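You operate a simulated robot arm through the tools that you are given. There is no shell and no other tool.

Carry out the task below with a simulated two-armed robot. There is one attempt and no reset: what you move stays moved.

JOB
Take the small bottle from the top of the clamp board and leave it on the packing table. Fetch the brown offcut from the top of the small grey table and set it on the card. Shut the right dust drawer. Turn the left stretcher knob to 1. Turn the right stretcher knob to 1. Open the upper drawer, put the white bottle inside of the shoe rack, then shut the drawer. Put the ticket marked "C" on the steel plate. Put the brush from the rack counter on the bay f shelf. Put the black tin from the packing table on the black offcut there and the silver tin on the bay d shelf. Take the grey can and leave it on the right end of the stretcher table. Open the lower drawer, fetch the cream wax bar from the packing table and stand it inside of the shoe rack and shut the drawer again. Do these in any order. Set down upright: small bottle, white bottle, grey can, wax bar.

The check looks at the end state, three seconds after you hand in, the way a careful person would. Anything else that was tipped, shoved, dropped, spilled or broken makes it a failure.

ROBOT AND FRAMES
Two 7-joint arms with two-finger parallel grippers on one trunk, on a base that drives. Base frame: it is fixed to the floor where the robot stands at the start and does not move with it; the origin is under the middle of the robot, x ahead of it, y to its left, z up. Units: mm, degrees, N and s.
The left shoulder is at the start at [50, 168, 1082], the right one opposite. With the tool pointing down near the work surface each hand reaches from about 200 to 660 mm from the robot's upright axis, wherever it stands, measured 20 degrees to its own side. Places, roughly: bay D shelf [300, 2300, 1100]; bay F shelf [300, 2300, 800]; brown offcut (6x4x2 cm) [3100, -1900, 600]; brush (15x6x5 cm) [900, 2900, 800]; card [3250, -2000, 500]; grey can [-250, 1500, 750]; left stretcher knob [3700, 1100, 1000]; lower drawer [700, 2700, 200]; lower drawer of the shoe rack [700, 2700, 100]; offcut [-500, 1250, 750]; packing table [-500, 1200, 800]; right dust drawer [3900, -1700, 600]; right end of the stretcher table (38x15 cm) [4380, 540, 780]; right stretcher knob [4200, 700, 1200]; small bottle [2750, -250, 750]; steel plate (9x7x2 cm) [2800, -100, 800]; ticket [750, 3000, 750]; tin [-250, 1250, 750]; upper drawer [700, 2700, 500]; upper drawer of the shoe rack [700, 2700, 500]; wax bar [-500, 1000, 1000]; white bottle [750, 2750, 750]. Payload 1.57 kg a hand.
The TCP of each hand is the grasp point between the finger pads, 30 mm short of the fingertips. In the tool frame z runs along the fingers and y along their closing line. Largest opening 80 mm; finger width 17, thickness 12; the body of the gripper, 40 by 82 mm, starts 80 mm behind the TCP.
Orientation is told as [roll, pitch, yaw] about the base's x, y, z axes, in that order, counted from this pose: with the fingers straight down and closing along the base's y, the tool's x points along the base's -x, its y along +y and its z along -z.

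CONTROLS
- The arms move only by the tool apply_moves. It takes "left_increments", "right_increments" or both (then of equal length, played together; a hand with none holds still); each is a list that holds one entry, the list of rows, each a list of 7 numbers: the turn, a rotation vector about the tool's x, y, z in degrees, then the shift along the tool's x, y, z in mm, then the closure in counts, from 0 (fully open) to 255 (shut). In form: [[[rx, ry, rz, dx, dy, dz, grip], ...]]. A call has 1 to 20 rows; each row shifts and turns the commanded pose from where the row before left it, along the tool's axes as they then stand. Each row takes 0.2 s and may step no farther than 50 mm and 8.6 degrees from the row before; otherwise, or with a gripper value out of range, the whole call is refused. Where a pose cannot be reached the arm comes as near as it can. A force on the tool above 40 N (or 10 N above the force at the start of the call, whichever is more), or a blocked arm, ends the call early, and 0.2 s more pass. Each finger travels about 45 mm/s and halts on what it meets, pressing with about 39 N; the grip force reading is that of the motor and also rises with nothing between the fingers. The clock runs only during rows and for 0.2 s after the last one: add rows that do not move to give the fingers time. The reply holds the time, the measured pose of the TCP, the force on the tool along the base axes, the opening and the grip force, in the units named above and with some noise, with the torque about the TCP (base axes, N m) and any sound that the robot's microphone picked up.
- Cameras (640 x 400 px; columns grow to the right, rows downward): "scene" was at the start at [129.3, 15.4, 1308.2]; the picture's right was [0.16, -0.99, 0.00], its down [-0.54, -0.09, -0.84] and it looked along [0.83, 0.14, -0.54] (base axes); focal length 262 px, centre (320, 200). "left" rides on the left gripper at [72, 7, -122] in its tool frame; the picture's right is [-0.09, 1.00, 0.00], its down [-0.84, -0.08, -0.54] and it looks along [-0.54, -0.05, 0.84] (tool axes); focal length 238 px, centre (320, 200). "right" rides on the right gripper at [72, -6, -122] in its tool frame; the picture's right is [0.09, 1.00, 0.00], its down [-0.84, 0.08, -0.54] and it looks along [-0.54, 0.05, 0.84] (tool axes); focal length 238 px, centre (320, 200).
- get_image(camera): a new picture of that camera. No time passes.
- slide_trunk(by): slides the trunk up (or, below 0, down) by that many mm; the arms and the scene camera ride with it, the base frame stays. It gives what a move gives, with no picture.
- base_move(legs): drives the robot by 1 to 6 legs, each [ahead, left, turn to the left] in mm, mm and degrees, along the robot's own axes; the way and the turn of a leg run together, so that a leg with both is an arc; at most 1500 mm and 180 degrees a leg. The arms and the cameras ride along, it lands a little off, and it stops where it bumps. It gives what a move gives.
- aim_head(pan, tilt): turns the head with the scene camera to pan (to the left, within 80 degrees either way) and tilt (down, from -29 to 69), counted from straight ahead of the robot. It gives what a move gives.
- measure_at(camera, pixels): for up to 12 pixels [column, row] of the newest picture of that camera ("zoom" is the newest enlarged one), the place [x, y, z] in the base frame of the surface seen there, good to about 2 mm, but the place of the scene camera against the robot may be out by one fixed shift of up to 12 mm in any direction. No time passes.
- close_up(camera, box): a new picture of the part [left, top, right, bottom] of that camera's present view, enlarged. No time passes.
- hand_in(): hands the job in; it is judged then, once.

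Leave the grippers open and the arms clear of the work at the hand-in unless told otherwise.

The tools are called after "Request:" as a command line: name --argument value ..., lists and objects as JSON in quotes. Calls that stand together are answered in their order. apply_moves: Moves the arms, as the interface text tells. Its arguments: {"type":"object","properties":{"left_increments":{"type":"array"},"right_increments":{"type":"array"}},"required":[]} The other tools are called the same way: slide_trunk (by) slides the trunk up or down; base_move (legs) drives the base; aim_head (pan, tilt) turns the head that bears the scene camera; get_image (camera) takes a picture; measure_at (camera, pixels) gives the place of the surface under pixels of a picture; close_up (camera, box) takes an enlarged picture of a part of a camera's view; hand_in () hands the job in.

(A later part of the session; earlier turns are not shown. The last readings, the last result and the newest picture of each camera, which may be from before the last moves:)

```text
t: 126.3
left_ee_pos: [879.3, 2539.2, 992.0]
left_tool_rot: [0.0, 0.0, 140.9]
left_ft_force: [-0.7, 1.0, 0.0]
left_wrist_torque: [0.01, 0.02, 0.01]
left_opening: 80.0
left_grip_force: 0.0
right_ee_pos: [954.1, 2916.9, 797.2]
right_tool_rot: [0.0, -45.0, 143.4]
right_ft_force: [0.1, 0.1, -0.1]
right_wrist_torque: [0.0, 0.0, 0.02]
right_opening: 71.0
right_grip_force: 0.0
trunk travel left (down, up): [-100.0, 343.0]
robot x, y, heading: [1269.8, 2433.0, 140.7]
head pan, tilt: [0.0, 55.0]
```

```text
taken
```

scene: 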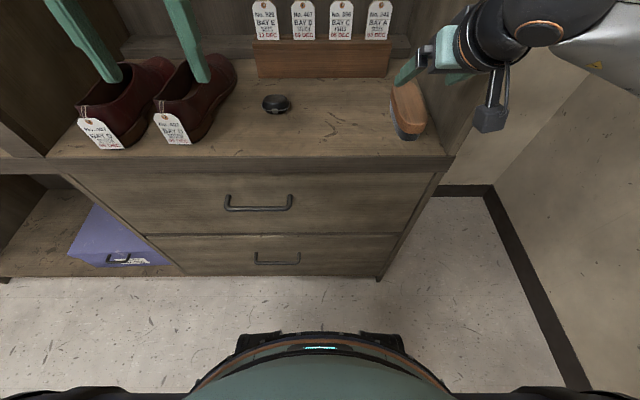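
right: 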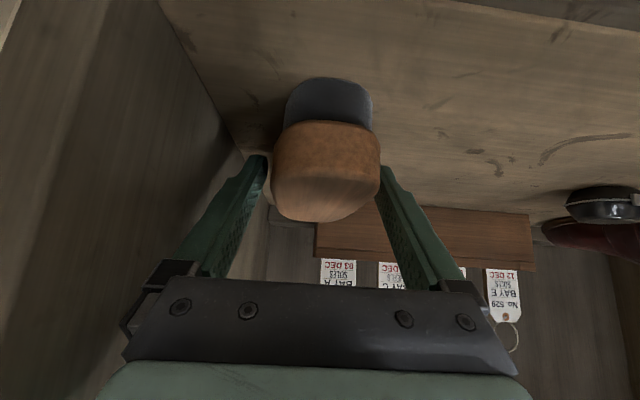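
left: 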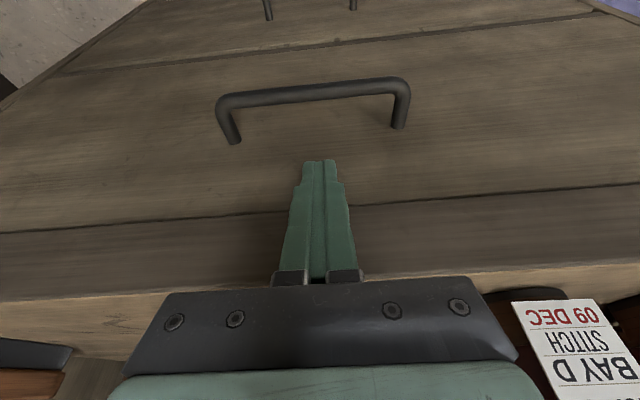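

The brush is between the fingers. I close on it.

Request:
apply_moves --right_increments '[[[0, 0, 0, 0, 0, 0, 255], [0, 0, 0, 0, 0, 0, 255], [0, 0, 0, 0, 0, 0, 255], [0, 0, 0, 0, 0, 0, 255]]]'

Request:
apply_moves --right_increments '[[[0, 0, 0, -7, 0, -7, 255], [0, 0, 0, -20, 0, -20, 255], [0, 0, 0, -20, 0, -20, 255], [0, 0, 0, 0, 0, 0, 255]]]'

Request:
get_image --camera "right"

Request:
get_image --camera "scene"

```text
t: 127.3
left_ee_pos: [879.6, 2538.3, 992.0]
left_tool_rot: [0.0, 0.0, 141.0]
left_ft_force: [0.4, -0.1, 0.1]
left_wrist_torque: [0.0, -0.01, 0.05]
left_opening: 80.1
left_grip_force: 0.1
right_ee_pos: [955.3, 2916.0, 797.4]
right_tool_rot: [0.1, -45.1, 143.2]
right_ft_force: [1.2, 0.1, -0.2]
right_wrist_torque: [0.09, 0.0, -0.07]
right_opening: 55.3
right_grip_force: 39.1
trunk travel left (down, up): [-100.0, 343.0]
robot x, y, heading: [1269.1, 2435.1, 140.7]
head pan, tilt: [0.0, 55.0]
```

```text
t: 128.3
left_ee_pos: [878.6, 2537.3, 992.4]
left_tool_rot: [0.0, 0.0, 140.9]
left_ft_force: [-0.6, 0.3, 0.2]
left_wrist_torque: [0.0, 0.01, 0.02]
left_opening: 80.1
left_grip_force: 0.1
right_ee_pos: [954.2, 2916.7, 860.4]
right_tool_rot: [0.1, -44.9, 143.3]
right_ft_force: [-1.0, -0.4, -0.9]
right_wrist_torque: [0.0, 0.01, -0.03]
right_opening: 55.3
right_grip_force: 39.8
trunk travel left (down, up): [-100.0, 343.0]
robot x, y, heading: [1265.9, 2438.2, 140.9]
head pan, tilt: [0.0, 55.0]
```

```text
taken
```

right: 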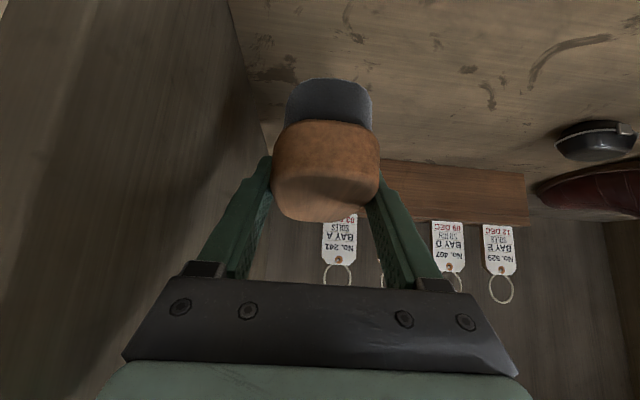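

```text
taken
```

scene: 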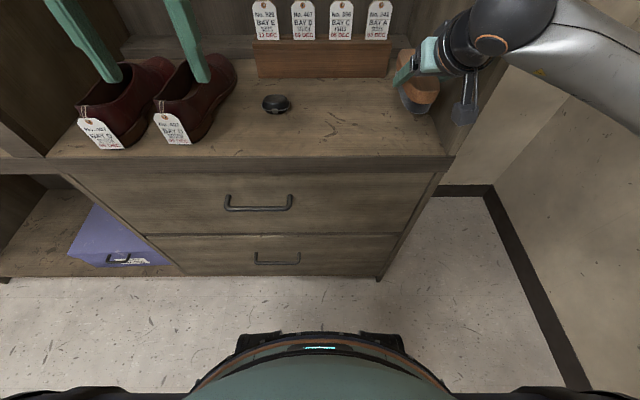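

The brush is held. I draw it back out over the counter, back the base off and drive left to bay F.

Request:
apply_moves --right_increments '[[[0, 0, 0, 31.8, 0, -31.8, 255], [0, 0, 0, 31.8, 0, -31.8, 255], [0, 0, 0, 31.8, 0, -31.8, 255], [0, 0, 0, 31.8, 0, -31.8, 255], [0, 0, 0, 31.8, 0, -31.8, 255], [0, 0, 0, 0, 0, 0, 255]]]'

Request:
base_move --legs '[[-250, 0, 0], [0, 870, 0]]'

Request:
aim_head --pan -10 --tilt 30

Request:
get_image --camera "scene"

```text
t: 129.7
left_ee_pos: [878.3, 2537.2, 993.5]
left_tool_rot: [-0.1, 0.0, 140.9]
left_ft_force: [0.1, 0.1, 0.3]
left_wrist_torque: [0.0, 0.0, -0.03]
left_opening: 80.2
left_grip_force: 0.0
right_ee_pos: [1083.8, 2800.6, 892.9]
right_tool_rot: [0.0, -44.8, 143.3]
right_ft_force: [-0.3, -0.4, -1.3]
right_wrist_torque: [0.0, -0.02, -0.02]
right_opening: 55.1
right_grip_force: 38.6
right hand out of reach, approached as far as the arm can: row 4, 5
trunk travel left (down, up): [-100.0, 343.0]
robot x, y, heading: [1268.3, 2434.5, 141.1]
head pan, tilt: [0.0, 55.0]
```

```text
t: 139.2
left_ee_pos: [512.1, 1704.1, 992.2]
left_tool_rot: [0.0, 0.0, 140.3]
left_ft_force: [-0.2, 0.5, -0.5]
left_wrist_torque: [-0.01, -0.01, 0.0]
left_opening: 80.1
left_grip_force: 0.1
right_ee_pos: [717.2, 1962.6, 894.2]
right_tool_rot: [0.1, -44.8, 142.8]
right_ft_force: [0.7, 0.3, -1.0]
right_wrist_torque: [-0.04, -0.01, 0.05]
right_opening: 55.1
right_grip_force: 38.3
trunk travel left (down, up): [-100.0, 343.0]
robot x, y, heading: [903.4, 1595.2, 140.2]
head pan, tilt: [0.0, 55.0]
```

```text
t: 140.1
left_ee_pos: [512.0, 1702.6, 991.8]
left_tool_rot: [0.0, 0.0, 140.3]
left_ft_force: [0.0, -0.4, 0.3]
left_wrist_torque: [-0.04, -0.01, 0.02]
left_opening: 79.8
left_grip_force: 0.0
right_ee_pos: [719.3, 1963.2, 894.0]
right_tool_rot: [0.1, -44.8, 142.7]
right_ft_force: [0.3, 0.0, -1.7]
right_wrist_torque: [0.0, -0.06, -0.03]
right_opening: 55.1
right_grip_force: 38.9
trunk travel left (down, up): [-100.0, 343.0]
robot x, y, heading: [906.7, 1592.7, 140.2]
head pan, tilt: [-10.0, 30.0]
```

```text
taken
```

scene: 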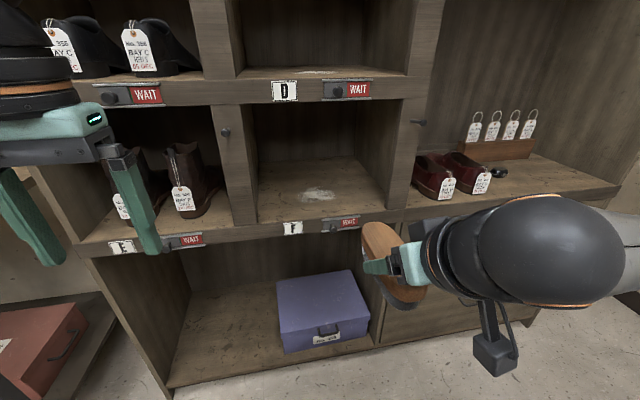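

The brush is in front of bay F (right TCP u=1978, bay 1782–2133). I drive 240 mm ahead.

Request:
base_move --legs '[[240, 0, 0.8]]'

Request:
get_image --camera "right"

Request:
get_image --camera "scene"

```text
t: 141.9
left_ee_pos: [323.4, 1848.2, 991.7]
left_tool_rot: [0.0, 0.0, 141.1]
left_ft_force: [0.0, 0.7, -0.1]
left_wrist_torque: [0.03, 0.03, -0.04]
left_opening: 80.0
left_grip_force: 0.1
right_ee_pos: [527.4, 2112.7, 892.8]
right_tool_rot: [0.1, -44.7, 143.6]
right_ft_force: [0.3, 0.5, -1.6]
right_wrist_torque: [-0.02, -0.01, 0.0]
right_opening: 54.9
right_grip_force: 38.7
trunk travel left (down, up): [-100.0, 343.0]
robot x, y, heading: [714.3, 1743.8, 141.2]
head pan, tilt: [-10.0, 30.0]
```

```text
taken
```

right: 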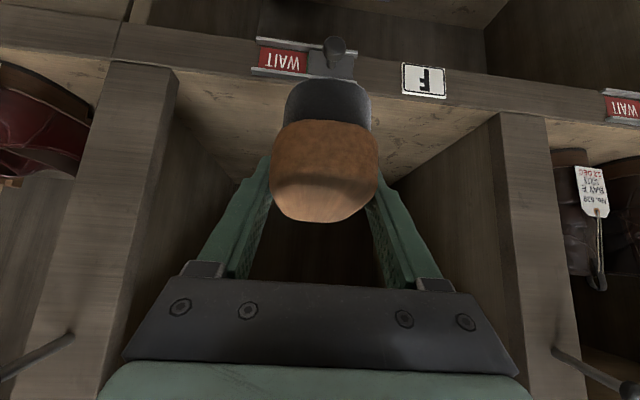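

```text
taken
```

scene: 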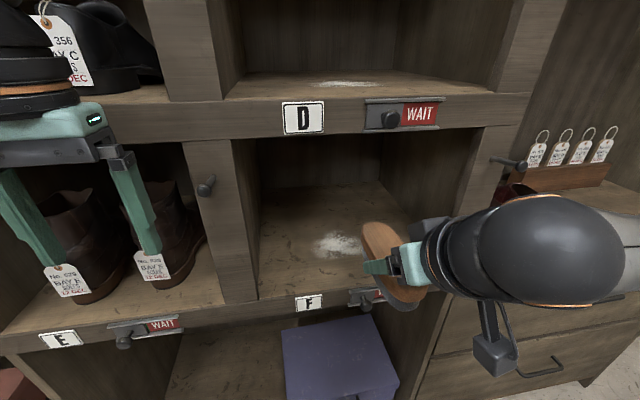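

In the right camera I see bay F's posts at columns 175 and 495, shelf front at row 95. I measure posts and shelf, and pegs.

Request:
measure_at --camera "right" --pixels '[[165, 110], [505, 150], [430, 115], [250, 115], [220, 100], [440, 150], [75, 338], [555, 352], [335, 45], [300, 260], [480, 95], [130, 110]]'

```text
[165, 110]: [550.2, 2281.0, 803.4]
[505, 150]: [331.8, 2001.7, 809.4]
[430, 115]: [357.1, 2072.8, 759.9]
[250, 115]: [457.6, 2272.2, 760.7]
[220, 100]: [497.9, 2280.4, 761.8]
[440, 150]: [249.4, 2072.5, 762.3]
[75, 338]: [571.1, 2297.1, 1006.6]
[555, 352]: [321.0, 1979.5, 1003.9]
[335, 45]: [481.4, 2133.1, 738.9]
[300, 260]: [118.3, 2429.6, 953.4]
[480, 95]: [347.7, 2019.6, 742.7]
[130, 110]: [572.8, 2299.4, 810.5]
```

The shelf is at z 761; the bay's middle is u=1943. Pegs stick out of the posts at z 1005. I check the place of my right wrist ball against the right peg.

Request:
measure_at --camera "scene" --pixels '[[540, 250], [540, 200], [600, 240], [480, 240], [500, 163], [522, 165], [495, 350], [625, 230]]'

```text
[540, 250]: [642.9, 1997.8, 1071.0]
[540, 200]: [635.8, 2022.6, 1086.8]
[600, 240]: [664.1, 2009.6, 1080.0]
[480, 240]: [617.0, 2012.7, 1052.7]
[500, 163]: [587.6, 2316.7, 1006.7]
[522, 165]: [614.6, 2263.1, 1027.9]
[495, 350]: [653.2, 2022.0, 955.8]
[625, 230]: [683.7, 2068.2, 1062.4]
```

There's room. I move the brush forward into bay F, staying about 50 mm above the shelf.

Request:
apply_moves --right_increments '[[[0, 0, 0, -20, 4, 32.1, 255], [0, 0, 0, -20, 4, 32.1, 255], [0, 0, 0, -20, 4, 32.1, 255], [0, 0, 0, -20, 4, 32.1, 255], [0, 0, 0, -20, 4, 32.1, 255], [0, 0, 0, 0, 0, 0, 255]]]'

Request:
get_image --camera "right"

Request:
get_image --camera "scene"

```text
t: 143.3
left_ee_pos: [325.3, 1848.3, 992.8]
left_tool_rot: [0.0, 0.0, 141.2]
left_ft_force: [0.1, -0.3, -0.1]
left_wrist_torque: [0.0, 0.05, 0.02]
left_opening: 80.2
left_grip_force: 0.1
right_ee_pos: [363.0, 2206.2, 848.0]
right_tool_rot: [0.1, -44.8, 143.7]
right_ft_force: [0.2, -0.6, -1.3]
right_wrist_torque: [-0.02, 0.0, 0.03]
right_opening: 55.1
right_grip_force: 39.2
trunk travel left (down, up): [-100.0, 343.0]
robot x, y, heading: [718.2, 1746.6, 141.3]
head pan, tilt: [-10.0, 30.0]
```

```text
taken
```

right: 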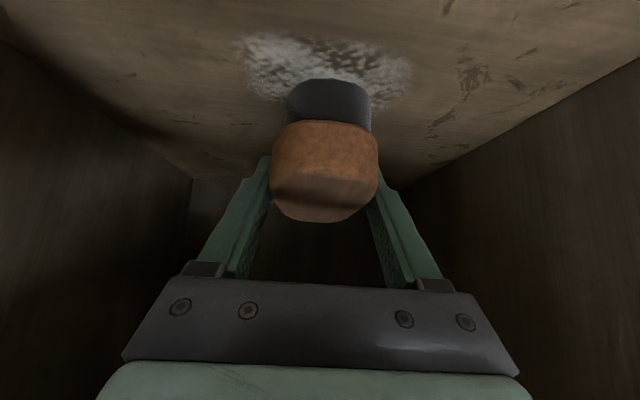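

```text
taken
```

scene: 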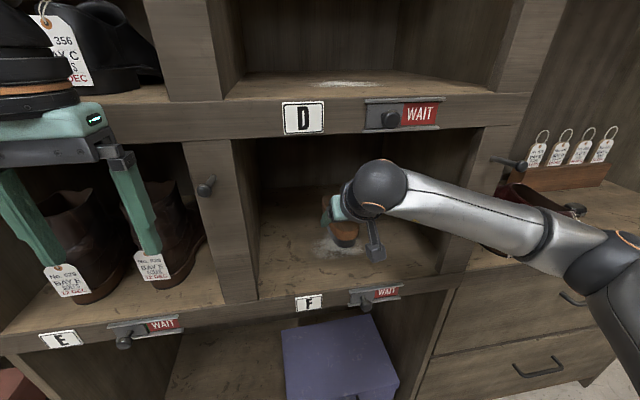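

The brush is over the shelf in bay F. I lower it to just above, then step down to contact.

Request:
apply_moves --right_increments '[[[0, 0, 0, 10.6, 0, 10.6, 255], [0, 0, 0, 10.6, 0, 10.6, 255], [0, 0, 0, 10.6, 0, 10.6, 255], [0, 0, 0, 1, 0, 1, 255], [0, 0, 0, 1, 0, 1, 255], [0, 0, 0, 0, 0, 0, 255]]]'

```text
t: 144.7
left_ee_pos: [324.3, 1848.7, 992.1]
left_tool_rot: [0.1, 0.1, 141.1]
left_ft_force: [0.2, -0.1, 0.1]
left_wrist_torque: [0.05, -0.03, 0.0]
left_opening: 80.2
left_grip_force: 0.1
right_ee_pos: [366.3, 2205.4, 801.7]
right_tool_rot: [0.2, -44.8, 143.6]
right_ft_force: [-0.5, -0.3, -1.1]
right_wrist_torque: [-0.01, -0.01, 0.0]
right_opening: 54.9
right_grip_force: 39.2
trunk travel left (down, up): [-100.0, 343.0]
robot x, y, heading: [714.9, 1747.6, 141.1]
head pan, tilt: [-10.0, 30.0]
```

Request:
apply_moves --right_increments '[[[0, 0, 0, 0.8, 0, 0.8, 255], [0, 0, 0, 0.8, 0, 0.8, 255], [0, 0, 0, 0.8, 0, 0.8, 255], [0, 0, 0, 0, 0, 0, 255]]]'

```text
t: 145.7
left_ee_pos: [324.4, 1849.0, 992.1]
left_tool_rot: [0.0, 0.0, 141.3]
left_ft_force: [0.0, 0.8, 0.2]
left_wrist_torque: [0.01, 0.04, -0.03]
left_opening: 80.1
left_grip_force: 0.1
right_ee_pos: [365.9, 2205.4, 798.2]
right_tool_rot: [0.1, -44.7, 143.6]
right_ft_force: [0.3, 0.5, -1.7]
right_wrist_torque: [-0.04, -0.04, -0.04]
right_opening: 55.1
right_grip_force: 38.7
trunk travel left (down, up): [-100.0, 343.0]
robot x, y, heading: [713.0, 1749.2, 141.4]
head pan, tilt: [-10.0, 30.0]
```

Still no contact; two more small steps down.

Request:
apply_moves --right_increments '[[[0, 0, 0, 0.8, 0, 0.8, 255], [0, 0, 0, 0.8, 0, 0.8, 255], [0, 0, 0, 0, 0, 0, 255]]]'

Request:
get_image --camera "right"

```text
t: 146.5
left_ee_pos: [325.3, 1848.7, 992.5]
left_tool_rot: [0.0, 0.0, 141.3]
left_ft_force: [0.0, 0.9, -0.7]
left_wrist_torque: [0.03, -0.03, 0.0]
left_opening: 79.9
left_grip_force: 0.1
right_ee_pos: [366.8, 2204.1, 798.2]
right_tool_rot: [0.0, -45.0, 143.6]
right_ft_force: [0.6, -0.5, 3.5]
right_wrist_torque: [0.28, 0.14, -0.09]
right_opening: 55.2
right_grip_force: 39.2
trunk travel left (down, up): [-100.0, 343.0]
robot x, y, heading: [716.2, 1746.7, 141.2]
head pan, tilt: [-10.0, 30.0]
```

```text
taken
```

right: 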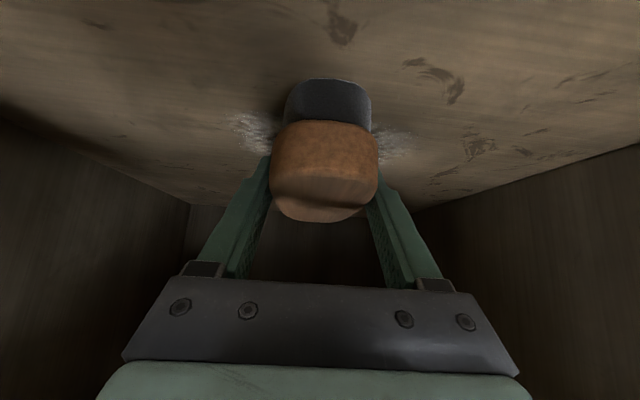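

Light contact (3.5 N). I open and withdraw along the finger direction.

Request:
apply_moves --right_increments '[[[0, 0, 0, 0, 0, 0, 60], [0, 0, 0, 0, 0, 0, 0], [0, 0, 0, 0, 0, 0, 0], [0, 0, 0, 0, 0, 0, 0], [0, 0, 0, -5, 0, -20, 0], [0, 0, 0, -5, 0, -40, 0], [0, 0, 0, 10, 0, -40, 0], [0, 0, 0, 20, 0, -35, 0], [0, 0, 0, 25, 0, -30, 0], [0, 0, 0, 0, 0, 0, 0]]]'

Request:
get_image --camera "scene"

Request:
get_image --camera "right"

```text
t: 148.7
left_ee_pos: [324.3, 1848.0, 993.6]
left_tool_rot: [0.1, 0.0, 141.2]
left_ft_force: [0.4, -0.1, 0.7]
left_wrist_torque: [-0.02, 0.0, 0.0]
left_opening: 80.1
left_grip_force: 0.1
right_ee_pos: [488.1, 2121.6, 883.0]
right_tool_rot: [0.1, -45.0, 143.6]
right_ft_force: [-0.1, -0.1, 0.5]
right_wrist_torque: [0.0, -0.03, 0.0]
right_opening: 79.7
right_grip_force: 0.0
trunk travel left (down, up): [-100.0, 343.0]
robot x, y, heading: [714.1, 1748.1, 141.1]
head pan, tilt: [-10.0, 30.0]
```

```text
taken
```

scene: 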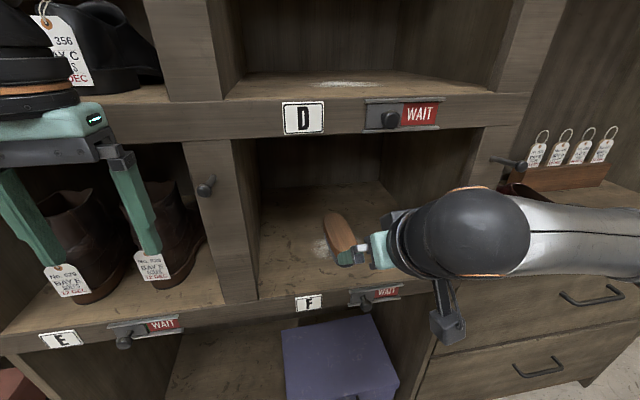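

```text
taken
```

right: 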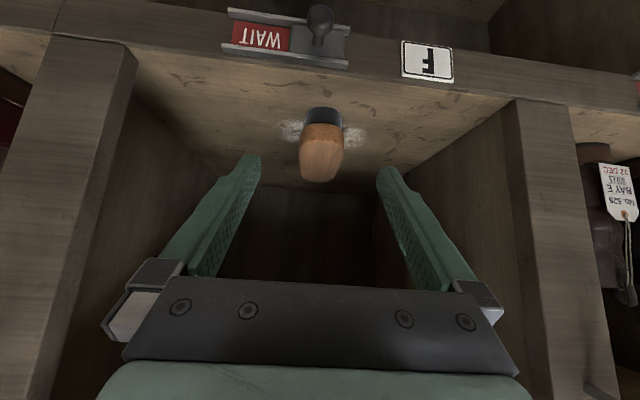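

The brush lies on bay F's shelf. Now back to the packing table for the silver tin (right) and the cream wax (left): I raise the trunk 150, back off, and drive left.

Request:
slide_trunk --by 150

Request:
base_move --legs '[[-250, 0, 0], [0, 1100, 0]]'

Request:
aim_head --pan 0 --tilt 40

Request:
get_image --camera "scene"

```text
t: 150.4
left_ee_pos: [323.8, 1847.6, 1143.2]
left_tool_rot: [0.0, -0.1, 141.2]
left_ft_force: [-0.2, 0.0, -0.1]
left_wrist_torque: [-0.03, -0.02, 0.01]
left_opening: 79.9
left_grip_force: 0.0
right_ee_pos: [487.3, 2121.3, 1032.3]
right_tool_rot: [0.1, -44.8, 143.6]
right_ft_force: [-0.3, -0.3, 0.9]
right_wrist_torque: [-0.01, 0.01, 0.02]
right_opening: 79.9
right_grip_force: 0.0
trunk travel left (down, up): [-250.0, 193.0]
robot x, y, heading: [714.1, 1748.9, 141.2]
head pan, tilt: [-10.0, 30.0]
```

```text
t: 161.8
left_ee_pos: [-176.6, 822.3, 1142.5]
left_tool_rot: [-0.1, -0.1, 141.6]
left_ft_force: [0.5, 0.0, 0.2]
left_wrist_torque: [0.02, 0.01, -0.01]
left_opening: 80.1
left_grip_force: 0.0
right_ee_pos: [-15.6, 1095.4, 1032.4]
right_tool_rot: [0.1, -44.8, 144.0]
right_ft_force: [0.3, 0.2, 1.1]
right_wrist_torque: [0.02, -0.01, 0.0]
right_opening: 79.9
right_grip_force: 0.0
trunk travel left (down, up): [-250.0, 193.0]
robot x, y, heading: [213.9, 725.3, 141.8]
head pan, tilt: [-10.0, 30.0]
```

```text
t: 162.6
left_ee_pos: [-176.1, 821.9, 1143.1]
left_tool_rot: [0.0, 0.1, 141.7]
left_ft_force: [-0.2, -0.3, -0.3]
left_wrist_torque: [0.0, 0.0, -0.02]
left_opening: 80.2
left_grip_force: 0.1
right_ee_pos: [-16.0, 1095.4, 1032.7]
right_tool_rot: [0.1, -44.9, 144.0]
right_ft_force: [-0.1, 0.7, 0.5]
right_wrist_torque: [-0.02, 0.02, 0.01]
right_opening: 80.1
right_grip_force: 0.1
trunk travel left (down, up): [-250.0, 193.0]
robot x, y, heading: [216.2, 723.4, 141.8]
head pan, tilt: [0.0, 40.0]
```

```text
taken
```

scene: 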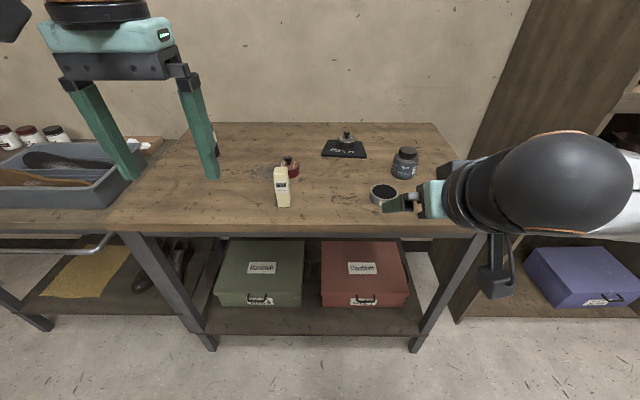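

Robot at u=698, v=286 in front of the table. I drive 155 mm ahead and look with both hand cameras.

Request:
base_move --legs '[[155, 0, -0.5]]'

Request:
get_image --camera "left"

Request:
get_image --camera "right"

```text
t: 164.0
left_ee_pos: [-296.2, 921.2, 1142.7]
left_tool_rot: [0.0, -0.1, 141.2]
left_ft_force: [-0.3, 0.2, 0.0]
left_wrist_torque: [0.0, -0.04, 0.04]
left_opening: 79.9
left_grip_force: 0.0
right_ee_pos: [-131.6, 1194.7, 1032.8]
right_tool_rot: [0.0, -44.9, 143.5]
right_ft_force: [0.7, 0.0, 0.5]
right_wrist_torque: [0.03, 0.02, 0.02]
right_opening: 80.0
right_grip_force: 0.0
trunk travel left (down, up): [-250.0, 193.0]
robot x, y, heading: [96.1, 815.6, 141.0]
head pan, tilt: [0.0, 40.0]
```

```text
taken
```

left: 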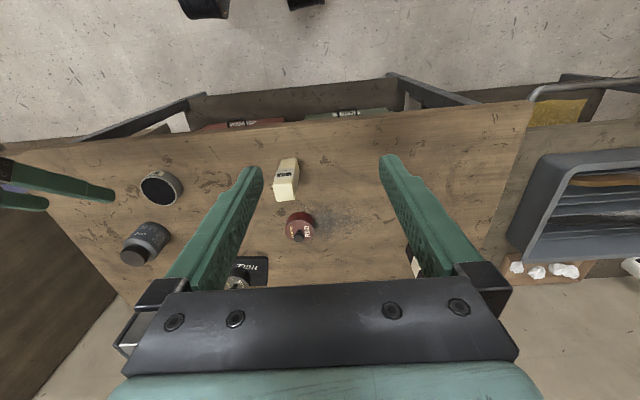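

```text
taken
```

right: 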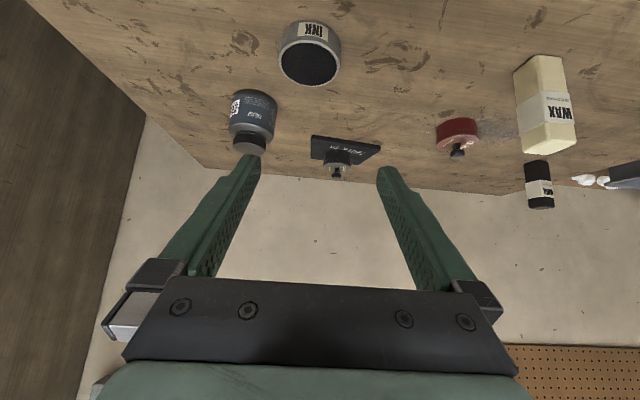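

The silver tin is at (310,55) in the right camera, the cream wax at (287,180) in the left. I measure both.

Request:
measure_at --camera "right" --pixels '[[282, 58], [337, 60], [309, 86], [309, 45], [309, 60], [309, 30], [350, 100], [540, 130], [522, 75]]'

Request:
measure_at --camera "left" --pixels '[[287, 187], [277, 190], [298, 190], [287, 162], [287, 198], [290, 175], [300, 236], [161, 187]]'

Request:
close_up --camera "left" --box '[240, 130, 350, 260]'

```text
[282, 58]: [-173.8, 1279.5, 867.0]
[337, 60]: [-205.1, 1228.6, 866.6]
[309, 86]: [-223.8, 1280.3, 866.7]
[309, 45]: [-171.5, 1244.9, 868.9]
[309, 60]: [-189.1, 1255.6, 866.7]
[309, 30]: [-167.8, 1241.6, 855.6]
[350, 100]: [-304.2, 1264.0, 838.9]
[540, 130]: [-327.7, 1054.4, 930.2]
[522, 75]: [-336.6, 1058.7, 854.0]
```

```text
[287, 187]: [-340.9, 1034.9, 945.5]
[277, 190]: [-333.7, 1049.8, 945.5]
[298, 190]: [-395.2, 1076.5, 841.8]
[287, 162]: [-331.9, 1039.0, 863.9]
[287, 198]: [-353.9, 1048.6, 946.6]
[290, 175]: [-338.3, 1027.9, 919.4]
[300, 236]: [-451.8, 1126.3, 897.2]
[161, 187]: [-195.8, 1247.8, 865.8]
```

```text
3.08 times, centred on (295, 195) of left
```

zoom: 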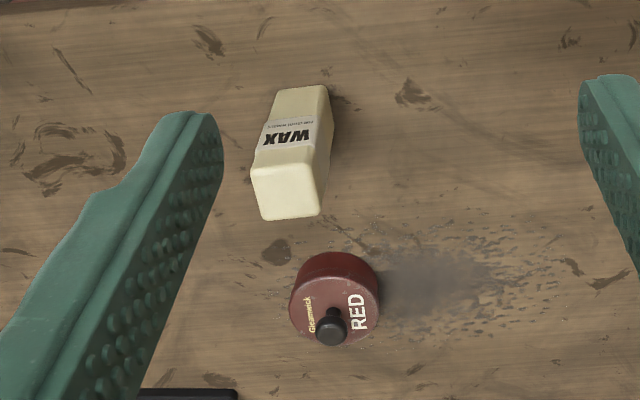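

The tin's centre is near (-194, 1255), top z 868. For the wax I measure the corners of its top in the enlarged picture.

Request:
measure_at --camera "zoom" --pixels '[[257, 174], [316, 168], [266, 214], [316, 210], [288, 190], [310, 140], [325, 130], [280, 95], [255, 160], [320, 160]]'

```text
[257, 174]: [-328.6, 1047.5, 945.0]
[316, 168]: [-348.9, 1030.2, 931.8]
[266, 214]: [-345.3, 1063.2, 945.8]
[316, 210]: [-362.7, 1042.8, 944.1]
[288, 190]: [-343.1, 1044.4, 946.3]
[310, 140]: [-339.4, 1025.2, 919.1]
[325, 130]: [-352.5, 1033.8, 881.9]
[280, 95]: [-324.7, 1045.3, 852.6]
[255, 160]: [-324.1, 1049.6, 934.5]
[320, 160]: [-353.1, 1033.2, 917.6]
```

The wax is about 28 mm square, centre (-344, 1045), top z 946. First I bring the right hand down to the silver tin.

Request:
apply_moves --right_increments '[[[0, 0, 0, 10, -2.8, 36.9, 0], [0, 0, 0, 10, -2.8, 36.9, 0], [0, 0, 0, 10, -2.8, 36.9, 0], [0, 0, 0, 10, -2.8, 36.9, 0], [0, 0, 0, 0, 0, 0, 0]]]'

Request:
get_image --camera "right"

Request:
close_up --camera "scene" --box '[300, 130, 540, 300]'

```text
t: 165.2
left_ee_pos: [-295.0, 921.0, 1143.1]
left_tool_rot: [0.0, 0.1, 141.1]
left_ft_force: [0.9, -0.4, -0.3]
left_wrist_torque: [0.0, -0.02, 0.01]
left_opening: 80.1
left_grip_force: 0.0
right_ee_pos: [-184.3, 1248.5, 898.3]
right_tool_rot: [0.0, -44.9, 143.5]
right_ft_force: [0.2, -0.3, 0.1]
right_wrist_torque: [0.0, 0.0, -0.01]
right_opening: 80.2
right_grip_force: 0.1
trunk travel left (down, up): [-250.0, 193.0]
robot x, y, heading: [96.9, 821.6, 140.7]
head pan, tilt: [0.0, 40.0]
```

```text
taken
```

right: 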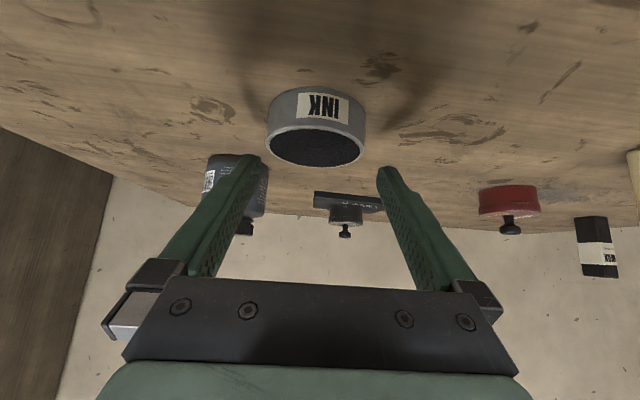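

```text
2.35 times, centred on (420, 215) of scene
```

zoom: 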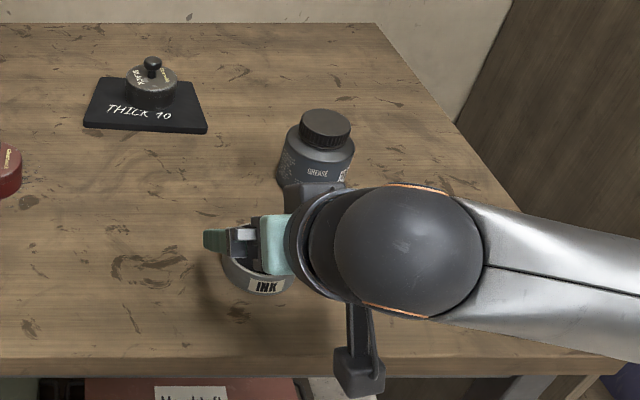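

The tin is centred between the fingers (column 316). I lower 29 mm and close.

Request:
apply_moves --right_increments '[[[0, 0, 0, 10.2, 0, 10.2, 0], [0, 0, 0, 10.2, 0, 10.2, 0], [0, 0, 0, 0, 0, 0, 0]]]'

Request:
get_image --camera "right"

```text
t: 166.0
left_ee_pos: [-295.1, 922.2, 1142.7]
left_tool_rot: [0.0, 0.0, 141.2]
left_ft_force: [0.1, 0.3, -0.8]
left_wrist_torque: [-0.02, -0.03, -0.03]
left_opening: 79.9
left_grip_force: 0.0
right_ee_pos: [-186.4, 1248.0, 871.1]
right_tool_rot: [0.0, -44.8, 143.5]
right_ft_force: [-0.4, -0.5, -0.8]
right_wrist_torque: [-0.04, 0.02, -0.01]
right_opening: 79.9
right_grip_force: 0.1
trunk travel left (down, up): [-250.0, 193.0]
robot x, y, heading: [93.6, 817.3, 141.3]
head pan, tilt: [0.0, 40.0]
```

```text
taken
```

right: 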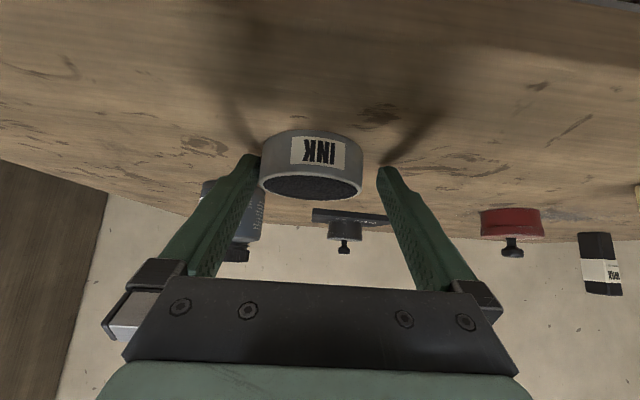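

The tin sits about 5 mm off to one side. I shift 5 mm and close.

Request:
apply_moves --right_increments '[[[0, 0, 0, 0, -5, 0, 0], [0, 0, 0, 0, 0, 0, 0], [0, 0, 0, 0, 0, 0, 255], [0, 0, 0, 0, 0, 0, 255], [0, 0, 0, 0, 0, 0, 255], [0, 0, 0, 0, 0, 0, 255]]]'

Request:
get_image --camera "right"

```text
t: 167.4
left_ee_pos: [-295.2, 920.9, 1142.8]
left_tool_rot: [0.0, 0.0, 141.1]
left_ft_force: [-0.1, 1.0, 0.4]
left_wrist_torque: [0.0, -0.04, 0.01]
left_opening: 80.0
left_grip_force: 0.1
right_ee_pos: [-184.1, 1253.5, 870.4]
right_tool_rot: [0.1, -45.0, 143.6]
right_ft_force: [-0.4, 0.0, -0.3]
right_wrist_torque: [0.04, -0.02, 0.01]
right_opening: 66.3
right_grip_force: 38.9
trunk travel left (down, up): [-250.0, 193.0]
robot x, y, heading: [92.5, 820.6, 141.4]
head pan, tilt: [0.0, 40.0]
```

```text
taken
```

right: 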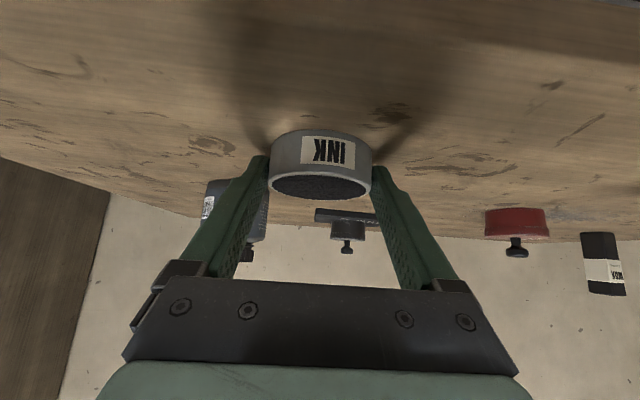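

The tin is held (66 mm). I lift it 120 mm straight up, and at the same time bring the left hand over the wax.

Request:
apply_moves --right_increments '[[[0, 0, 0, -7, 0, -7, 255], [0, 0, 0, -28.3, 0, -28.3, 255], [0, 0, 0, -28.3, 0, -28.3, 255], [0, 0, 0, -21, 0, -21, 255], [0, 0, 0, 0, 0, 0, 255]]]' --left_increments '[[[0, 0, 0, 0, 0, 0, 0], [0, 0, 0, -38.3, -22.3, 0, 0], [0, 0, 0, -38.3, -22.3, 0, 0], [0, 0, 0, -38.3, -22.3, 0, 0], [0, 0, 0, 0, 0, 0, 0]]]'

Request:
get_image --camera "left"

Request:
get_image --camera "right"

```text
t: 168.6
left_ee_pos: [-343.2, 1046.6, 1142.7]
left_tool_rot: [0.0, 0.1, 141.1]
left_ft_force: [-0.9, -0.3, 0.3]
left_wrist_torque: [0.01, -0.01, 0.03]
left_opening: 80.0
left_grip_force: 0.0
right_ee_pos: [-180.2, 1255.1, 989.9]
right_tool_rot: [0.0, -44.8, 143.7]
right_ft_force: [0.3, 0.0, -2.7]
right_wrist_torque: [-0.01, 0.0, -0.02]
right_opening: 66.0
right_grip_force: 39.1
trunk travel left (down, up): [-250.0, 193.0]
robot x, y, heading: [94.2, 817.0, 141.1]
head pan, tilt: [0.0, 40.0]
```

```text
taken
```

left: 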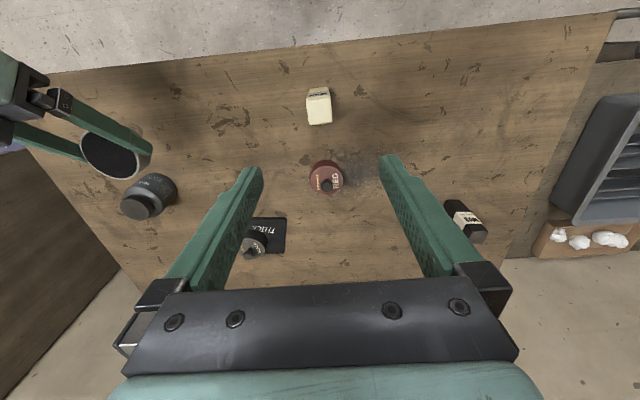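

```text
taken
```

right: 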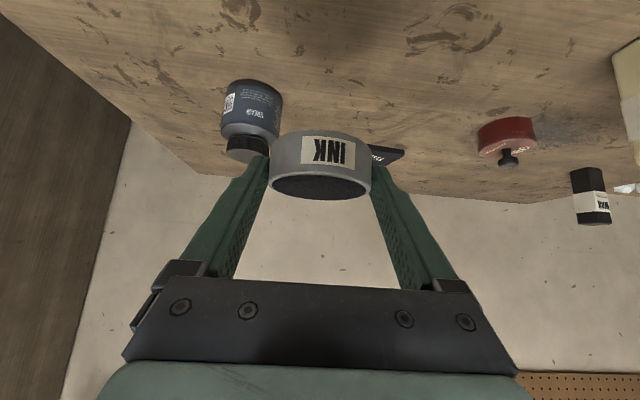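

The wax is centred at column 319. I lower the left hand to z 920 around it.

Request:
apply_moves --left_increments '[[[0, 0, 0, 0, 0, 45, 0], [0, 0, 0, 0, 0, 45, 0], [0, 0, 0, 0, 0, 45, 0], [0, 0, 0, 0, 0, 45, 0], [0, 0, 0, 0, 0, 43, 0], [0, 0, 0, 0, 0, 0, 0]]]'

Request:
get_image --camera "left"

```text
t: 170.0
left_ee_pos: [-342.7, 1047.9, 919.5]
left_tool_rot: [0.0, 0.1, 141.1]
left_ft_force: [0.0, -0.6, 1.0]
left_wrist_torque: [-0.02, 0.02, 0.01]
left_opening: 80.2
left_grip_force: 0.0
right_ee_pos: [-180.8, 1253.3, 990.7]
right_tool_rot: [0.1, -44.8, 143.5]
right_ft_force: [-0.6, 0.6, -1.9]
right_wrist_torque: [0.0, 0.02, 0.01]
right_opening: 66.4
right_grip_force: 39.0
trunk travel left (down, up): [-250.0, 193.0]
robot x, y, heading: [95.3, 819.4, 141.3]
head pan, tilt: [0.0, 40.0]
```

```text
taken
```

left: 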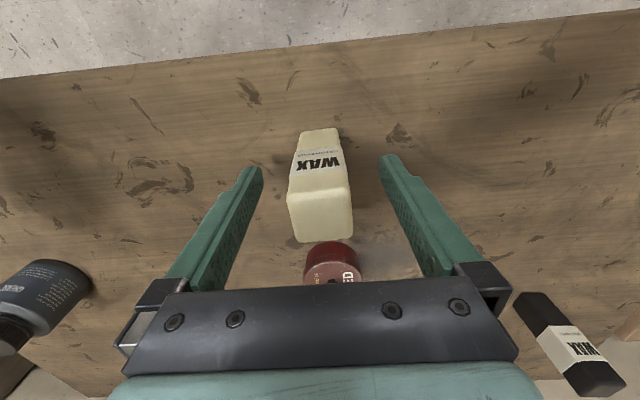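

The wax is square to the fingers and centred. I close the left gripper.

Request:
apply_moves --left_increments '[[[0, 0, 0, 0, 0, 0, 255], [0, 0, 0, 0, 0, 0, 255], [0, 0, 0, 0, 0, 0, 255], [0, 0, 0, 0, 0, 0, 255], [0, 0, 0, 0, 0, 0, 255]]]'

Request:
apply_moves --left_increments '[[[0, 0, 0, 0, 0, -10, 255], [0, 0, 0, 0, 0, -40, 255], [0, 0, 0, 0, 0, -40, 255], [0, 0, 0, 0, 0, -40, 255], [0, 0, 0, 0, 0, -20, 255]]]'

Request:
get_image --camera "left"

Request:
get_image --camera "scene"

```text
t: 171.2
left_ee_pos: [-342.5, 1047.7, 917.9]
left_tool_rot: [0.1, 0.0, 141.3]
left_ft_force: [0.6, 0.0, 0.1]
left_wrist_torque: [-0.04, 0.0, -0.02]
left_opening: 31.5
left_grip_force: 33.7
right_ee_pos: [-181.6, 1253.5, 989.6]
right_tool_rot: [0.1, -44.8, 143.5]
right_ft_force: [-0.5, 0.3, -1.4]
right_wrist_torque: [0.0, 0.0, 0.04]
right_opening: 66.5
right_grip_force: 39.1
trunk travel left (down, up): [-250.0, 193.0]
robot x, y, heading: [93.1, 819.5, 141.1]
head pan, tilt: [0.0, 40.0]
```

```text
t: 172.4
left_ee_pos: [-342.7, 1046.5, 1070.1]
left_tool_rot: [0.0, 0.1, 141.1]
left_ft_force: [0.1, 1.1, -1.1]
left_wrist_torque: [-0.02, 0.0, 0.02]
left_opening: 31.5
left_grip_force: 38.3
right_ee_pos: [-181.3, 1253.9, 989.6]
right_tool_rot: [0.1, -44.8, 143.4]
right_ft_force: [0.5, 0.3, -1.6]
right_wrist_torque: [-0.02, 0.01, -0.01]
right_opening: 66.4
right_grip_force: 38.6
trunk travel left (down, up): [-250.0, 193.0]
robot x, y, heading: [91.8, 819.6, 141.1]
head pan, tilt: [0.0, 40.0]
```

```text
taken
```

left: 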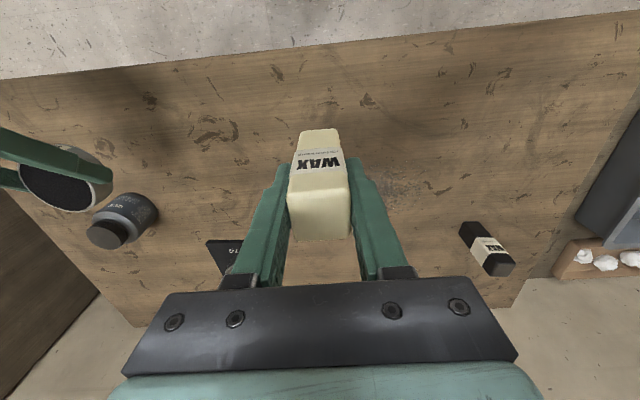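

```text
taken
```

scene: 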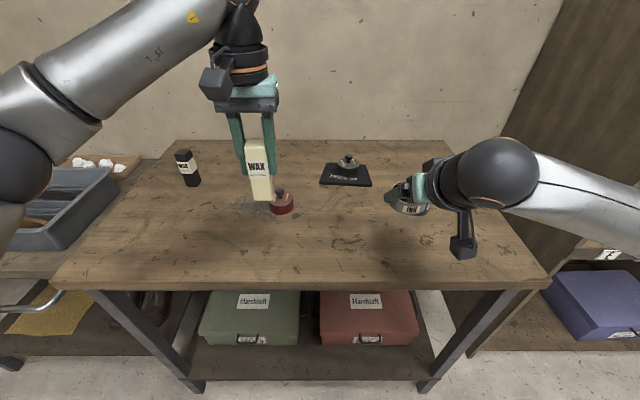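

Both are held. I back off, raise the trunk 190, and drive right to bay D.

Request:
base_move --legs '[[-200, 0, 0], [0, -1080, 0]]'

Request:
slide_trunk --by 190

Request:
aim_head --pan -5 --tilt 35

Request:
get_image --camera "scene"

Request:
get_image --camera "right"

```text
t: 183.5
left_ee_pos: [529.6, 1782.2, 1069.6]
left_tool_rot: [-0.1, 0.0, 139.2]
left_ft_force: [-0.3, -1.0, -2.2]
left_wrist_torque: [0.03, -0.02, 0.01]
left_opening: 31.3
left_grip_force: 39.3
right_ee_pos: [699.5, 1984.4, 989.8]
right_tool_rot: [0.1, -44.8, 141.6]
right_ft_force: [-0.3, -0.3, -0.9]
right_wrist_torque: [-0.01, -0.02, -0.01]
right_opening: 66.4
right_grip_force: 38.8
trunk travel left (down, up): [-250.0, 193.0]
robot x, y, heading: [960.0, 1537.9, 139.3]
head pan, tilt: [0.0, 40.0]
```

```text
t: 185.6
left_ee_pos: [528.9, 1781.4, 1260.2]
left_tool_rot: [0.0, 0.0, 139.3]
left_ft_force: [0.0, 0.2, -1.7]
left_wrist_torque: [0.01, 0.03, -0.01]
left_opening: 31.7
left_grip_force: 38.7
right_ee_pos: [698.3, 1984.0, 1180.0]
right_tool_rot: [0.1, -44.8, 141.6]
right_ft_force: [0.2, 0.2, -1.5]
right_wrist_torque: [-0.02, -0.01, 0.03]
right_opening: 66.1
right_grip_force: 39.6
trunk travel left (down, up): [-440.0, 3.0]
robot x, y, heading: [959.0, 1537.6, 139.1]
head pan, tilt: [0.0, 40.0]
```

```text
t: 186.3
left_ee_pos: [528.9, 1781.9, 1259.2]
left_tool_rot: [-0.1, 0.0, 139.2]
left_ft_force: [0.3, 0.0, -0.1]
left_wrist_torque: [0.03, 0.03, 0.0]
left_opening: 31.4
left_grip_force: 39.4
right_ee_pos: [699.6, 1984.2, 1180.4]
right_tool_rot: [0.0, -44.8, 141.6]
right_ft_force: [-0.4, -0.3, -2.9]
right_wrist_torque: [-0.04, -0.05, 0.0]
right_opening: 66.1
right_grip_force: 39.0
trunk travel left (down, up): [-440.0, 3.0]
robot x, y, heading: [959.6, 1539.7, 139.0]
head pan, tilt: [-5.0, 35.0]
```

```text
taken
```

scene: 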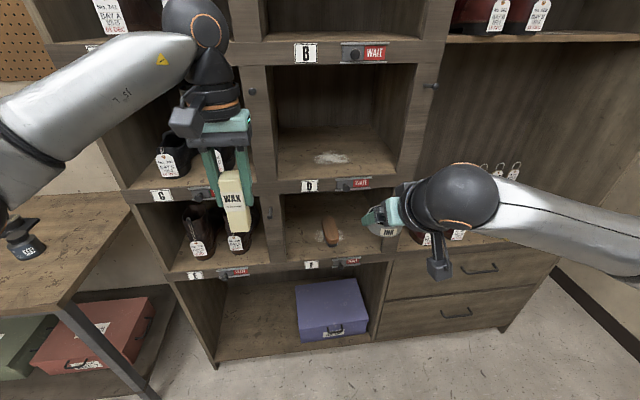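

```text
taken
```

right: 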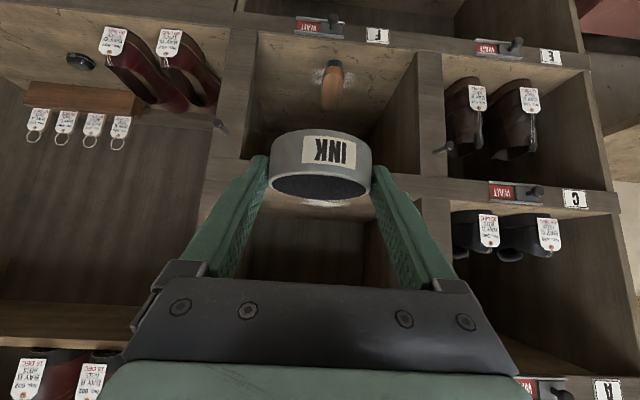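

The right TCP is at u=1983, v=702 and my heading has drifted to 139. I correct the heading, shift left a bit and drive 235 ahead.

Request:
base_move --legs '[[0, 22, 2.1], [235, 0, 0]]'

Request:
get_image --camera "right"

Request:
get_image --camera "scene"

```text
t: 188.5
left_ee_pos: [320.6, 1898.2, 1259.3]
left_tool_rot: [0.0, 0.0, 141.4]
left_ft_force: [0.1, 0.3, -0.3]
left_wrist_torque: [0.01, -0.03, -0.02]
left_opening: 31.3
left_grip_force: 39.1
right_ee_pos: [482.7, 2106.4, 1179.7]
right_tool_rot: [0.1, -44.8, 143.9]
right_ft_force: [0.7, 1.3, -2.1]
right_wrist_torque: [-0.02, 0.02, -0.01]
right_opening: 66.4
right_grip_force: 39.4
trunk travel left (down, up): [-440.0, 3.0]
robot x, y, heading: [762.8, 1675.7, 141.4]
head pan, tilt: [-5.0, 35.0]
```

```text
taken
```

right: 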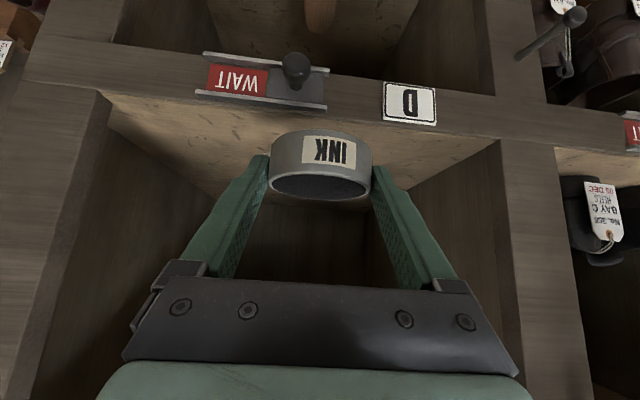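

```text
taken
```

scene: 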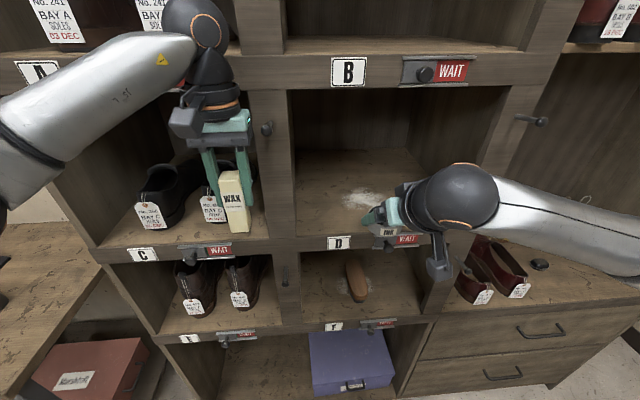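

The tin is in front of bay D's middle. I measure the shelf and posts with the right camera.

Request:
measure_at --camera "right" --pixels '[[170, 130], [440, 150], [420, 140], [100, 130], [510, 200], [297, 55], [200, 180], [450, 160]]'

```text
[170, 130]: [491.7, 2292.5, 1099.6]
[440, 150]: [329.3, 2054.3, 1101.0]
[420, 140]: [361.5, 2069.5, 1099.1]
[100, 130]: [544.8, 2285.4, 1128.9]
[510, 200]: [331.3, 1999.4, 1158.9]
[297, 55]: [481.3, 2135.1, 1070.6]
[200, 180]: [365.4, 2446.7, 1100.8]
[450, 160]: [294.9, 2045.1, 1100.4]
```

Shelf D is at z 1100. I move the tin 160 mm into the bay with the arm, slightly down.

Request:
apply_moves --right_increments '[[[0, 0, 0, -23, 0, 33.6, 255], [0, 0, 0, -23, 0, 33.6, 255], [0, 0, 0, -23, 0, 33.6, 255], [0, 0, 0, -23, 0, 33.6, 255], [0, 0, 0, 0, 0, 0, 255]]]'

Request:
get_image --camera "right"

Request:
get_image --camera "scene"

```text
t: 189.7
left_ee_pos: [320.1, 1896.6, 1261.9]
left_tool_rot: [-0.1, 0.0, 141.3]
left_ft_force: [-0.6, -0.4, 0.0]
left_wrist_torque: [0.01, -0.01, 0.01]
left_opening: 31.5
left_grip_force: 38.4
right_ee_pos: [353.8, 2199.1, 1153.0]
right_tool_rot: [0.0, -44.9, 143.8]
right_ft_force: [-0.3, 0.6, -2.2]
right_wrist_torque: [0.02, -0.05, 0.03]
right_opening: 66.2
right_grip_force: 39.5
trunk travel left (down, up): [-440.0, 3.0]
robot x, y, heading: [760.5, 1665.1, 141.2]
head pan, tilt: [-5.0, 35.0]
```

```text
taken
```

right: 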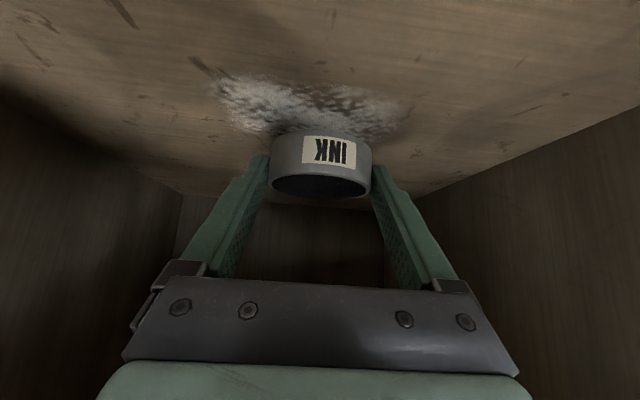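

```text
taken
```

scene: 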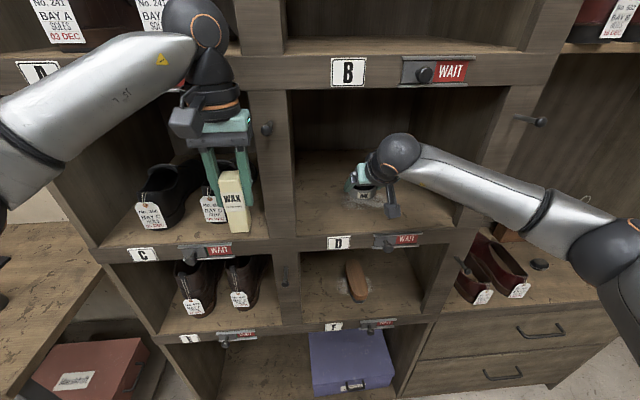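

The tin is above the shelf inside bay D. I lower 19 mm and then step to contact.

Request:
apply_moves --right_increments '[[[0, 0, 0, 7.1, 0, 7.1, 255], [0, 0, 0, 5.7, 0, 5.7, 255], [0, 0, 0, 0.8, 0, 0.8, 255], [0, 0, 0, 0.8, 0, 0.8, 255], [0, 0, 0, 0, 0, 0, 255]]]'

```text
t: 190.9
left_ee_pos: [321.1, 1896.8, 1260.4]
left_tool_rot: [-0.1, 0.0, 141.4]
left_ft_force: [-0.4, -0.8, -2.2]
left_wrist_torque: [0.02, 0.0, 0.0]
left_opening: 31.3
left_grip_force: 39.4
right_ee_pos: [354.5, 2199.5, 1131.4]
right_tool_rot: [0.2, -45.0, 143.7]
right_ft_force: [-2.4, 0.5, 2.8]
right_wrist_torque: [0.09, -0.04, 0.07]
right_opening: 66.4
right_grip_force: 39.0
trunk travel left (down, up): [-440.0, 3.0]
robot x, y, heading: [762.7, 1672.1, 141.3]
head pan, tilt: [-5.0, 35.0]
```

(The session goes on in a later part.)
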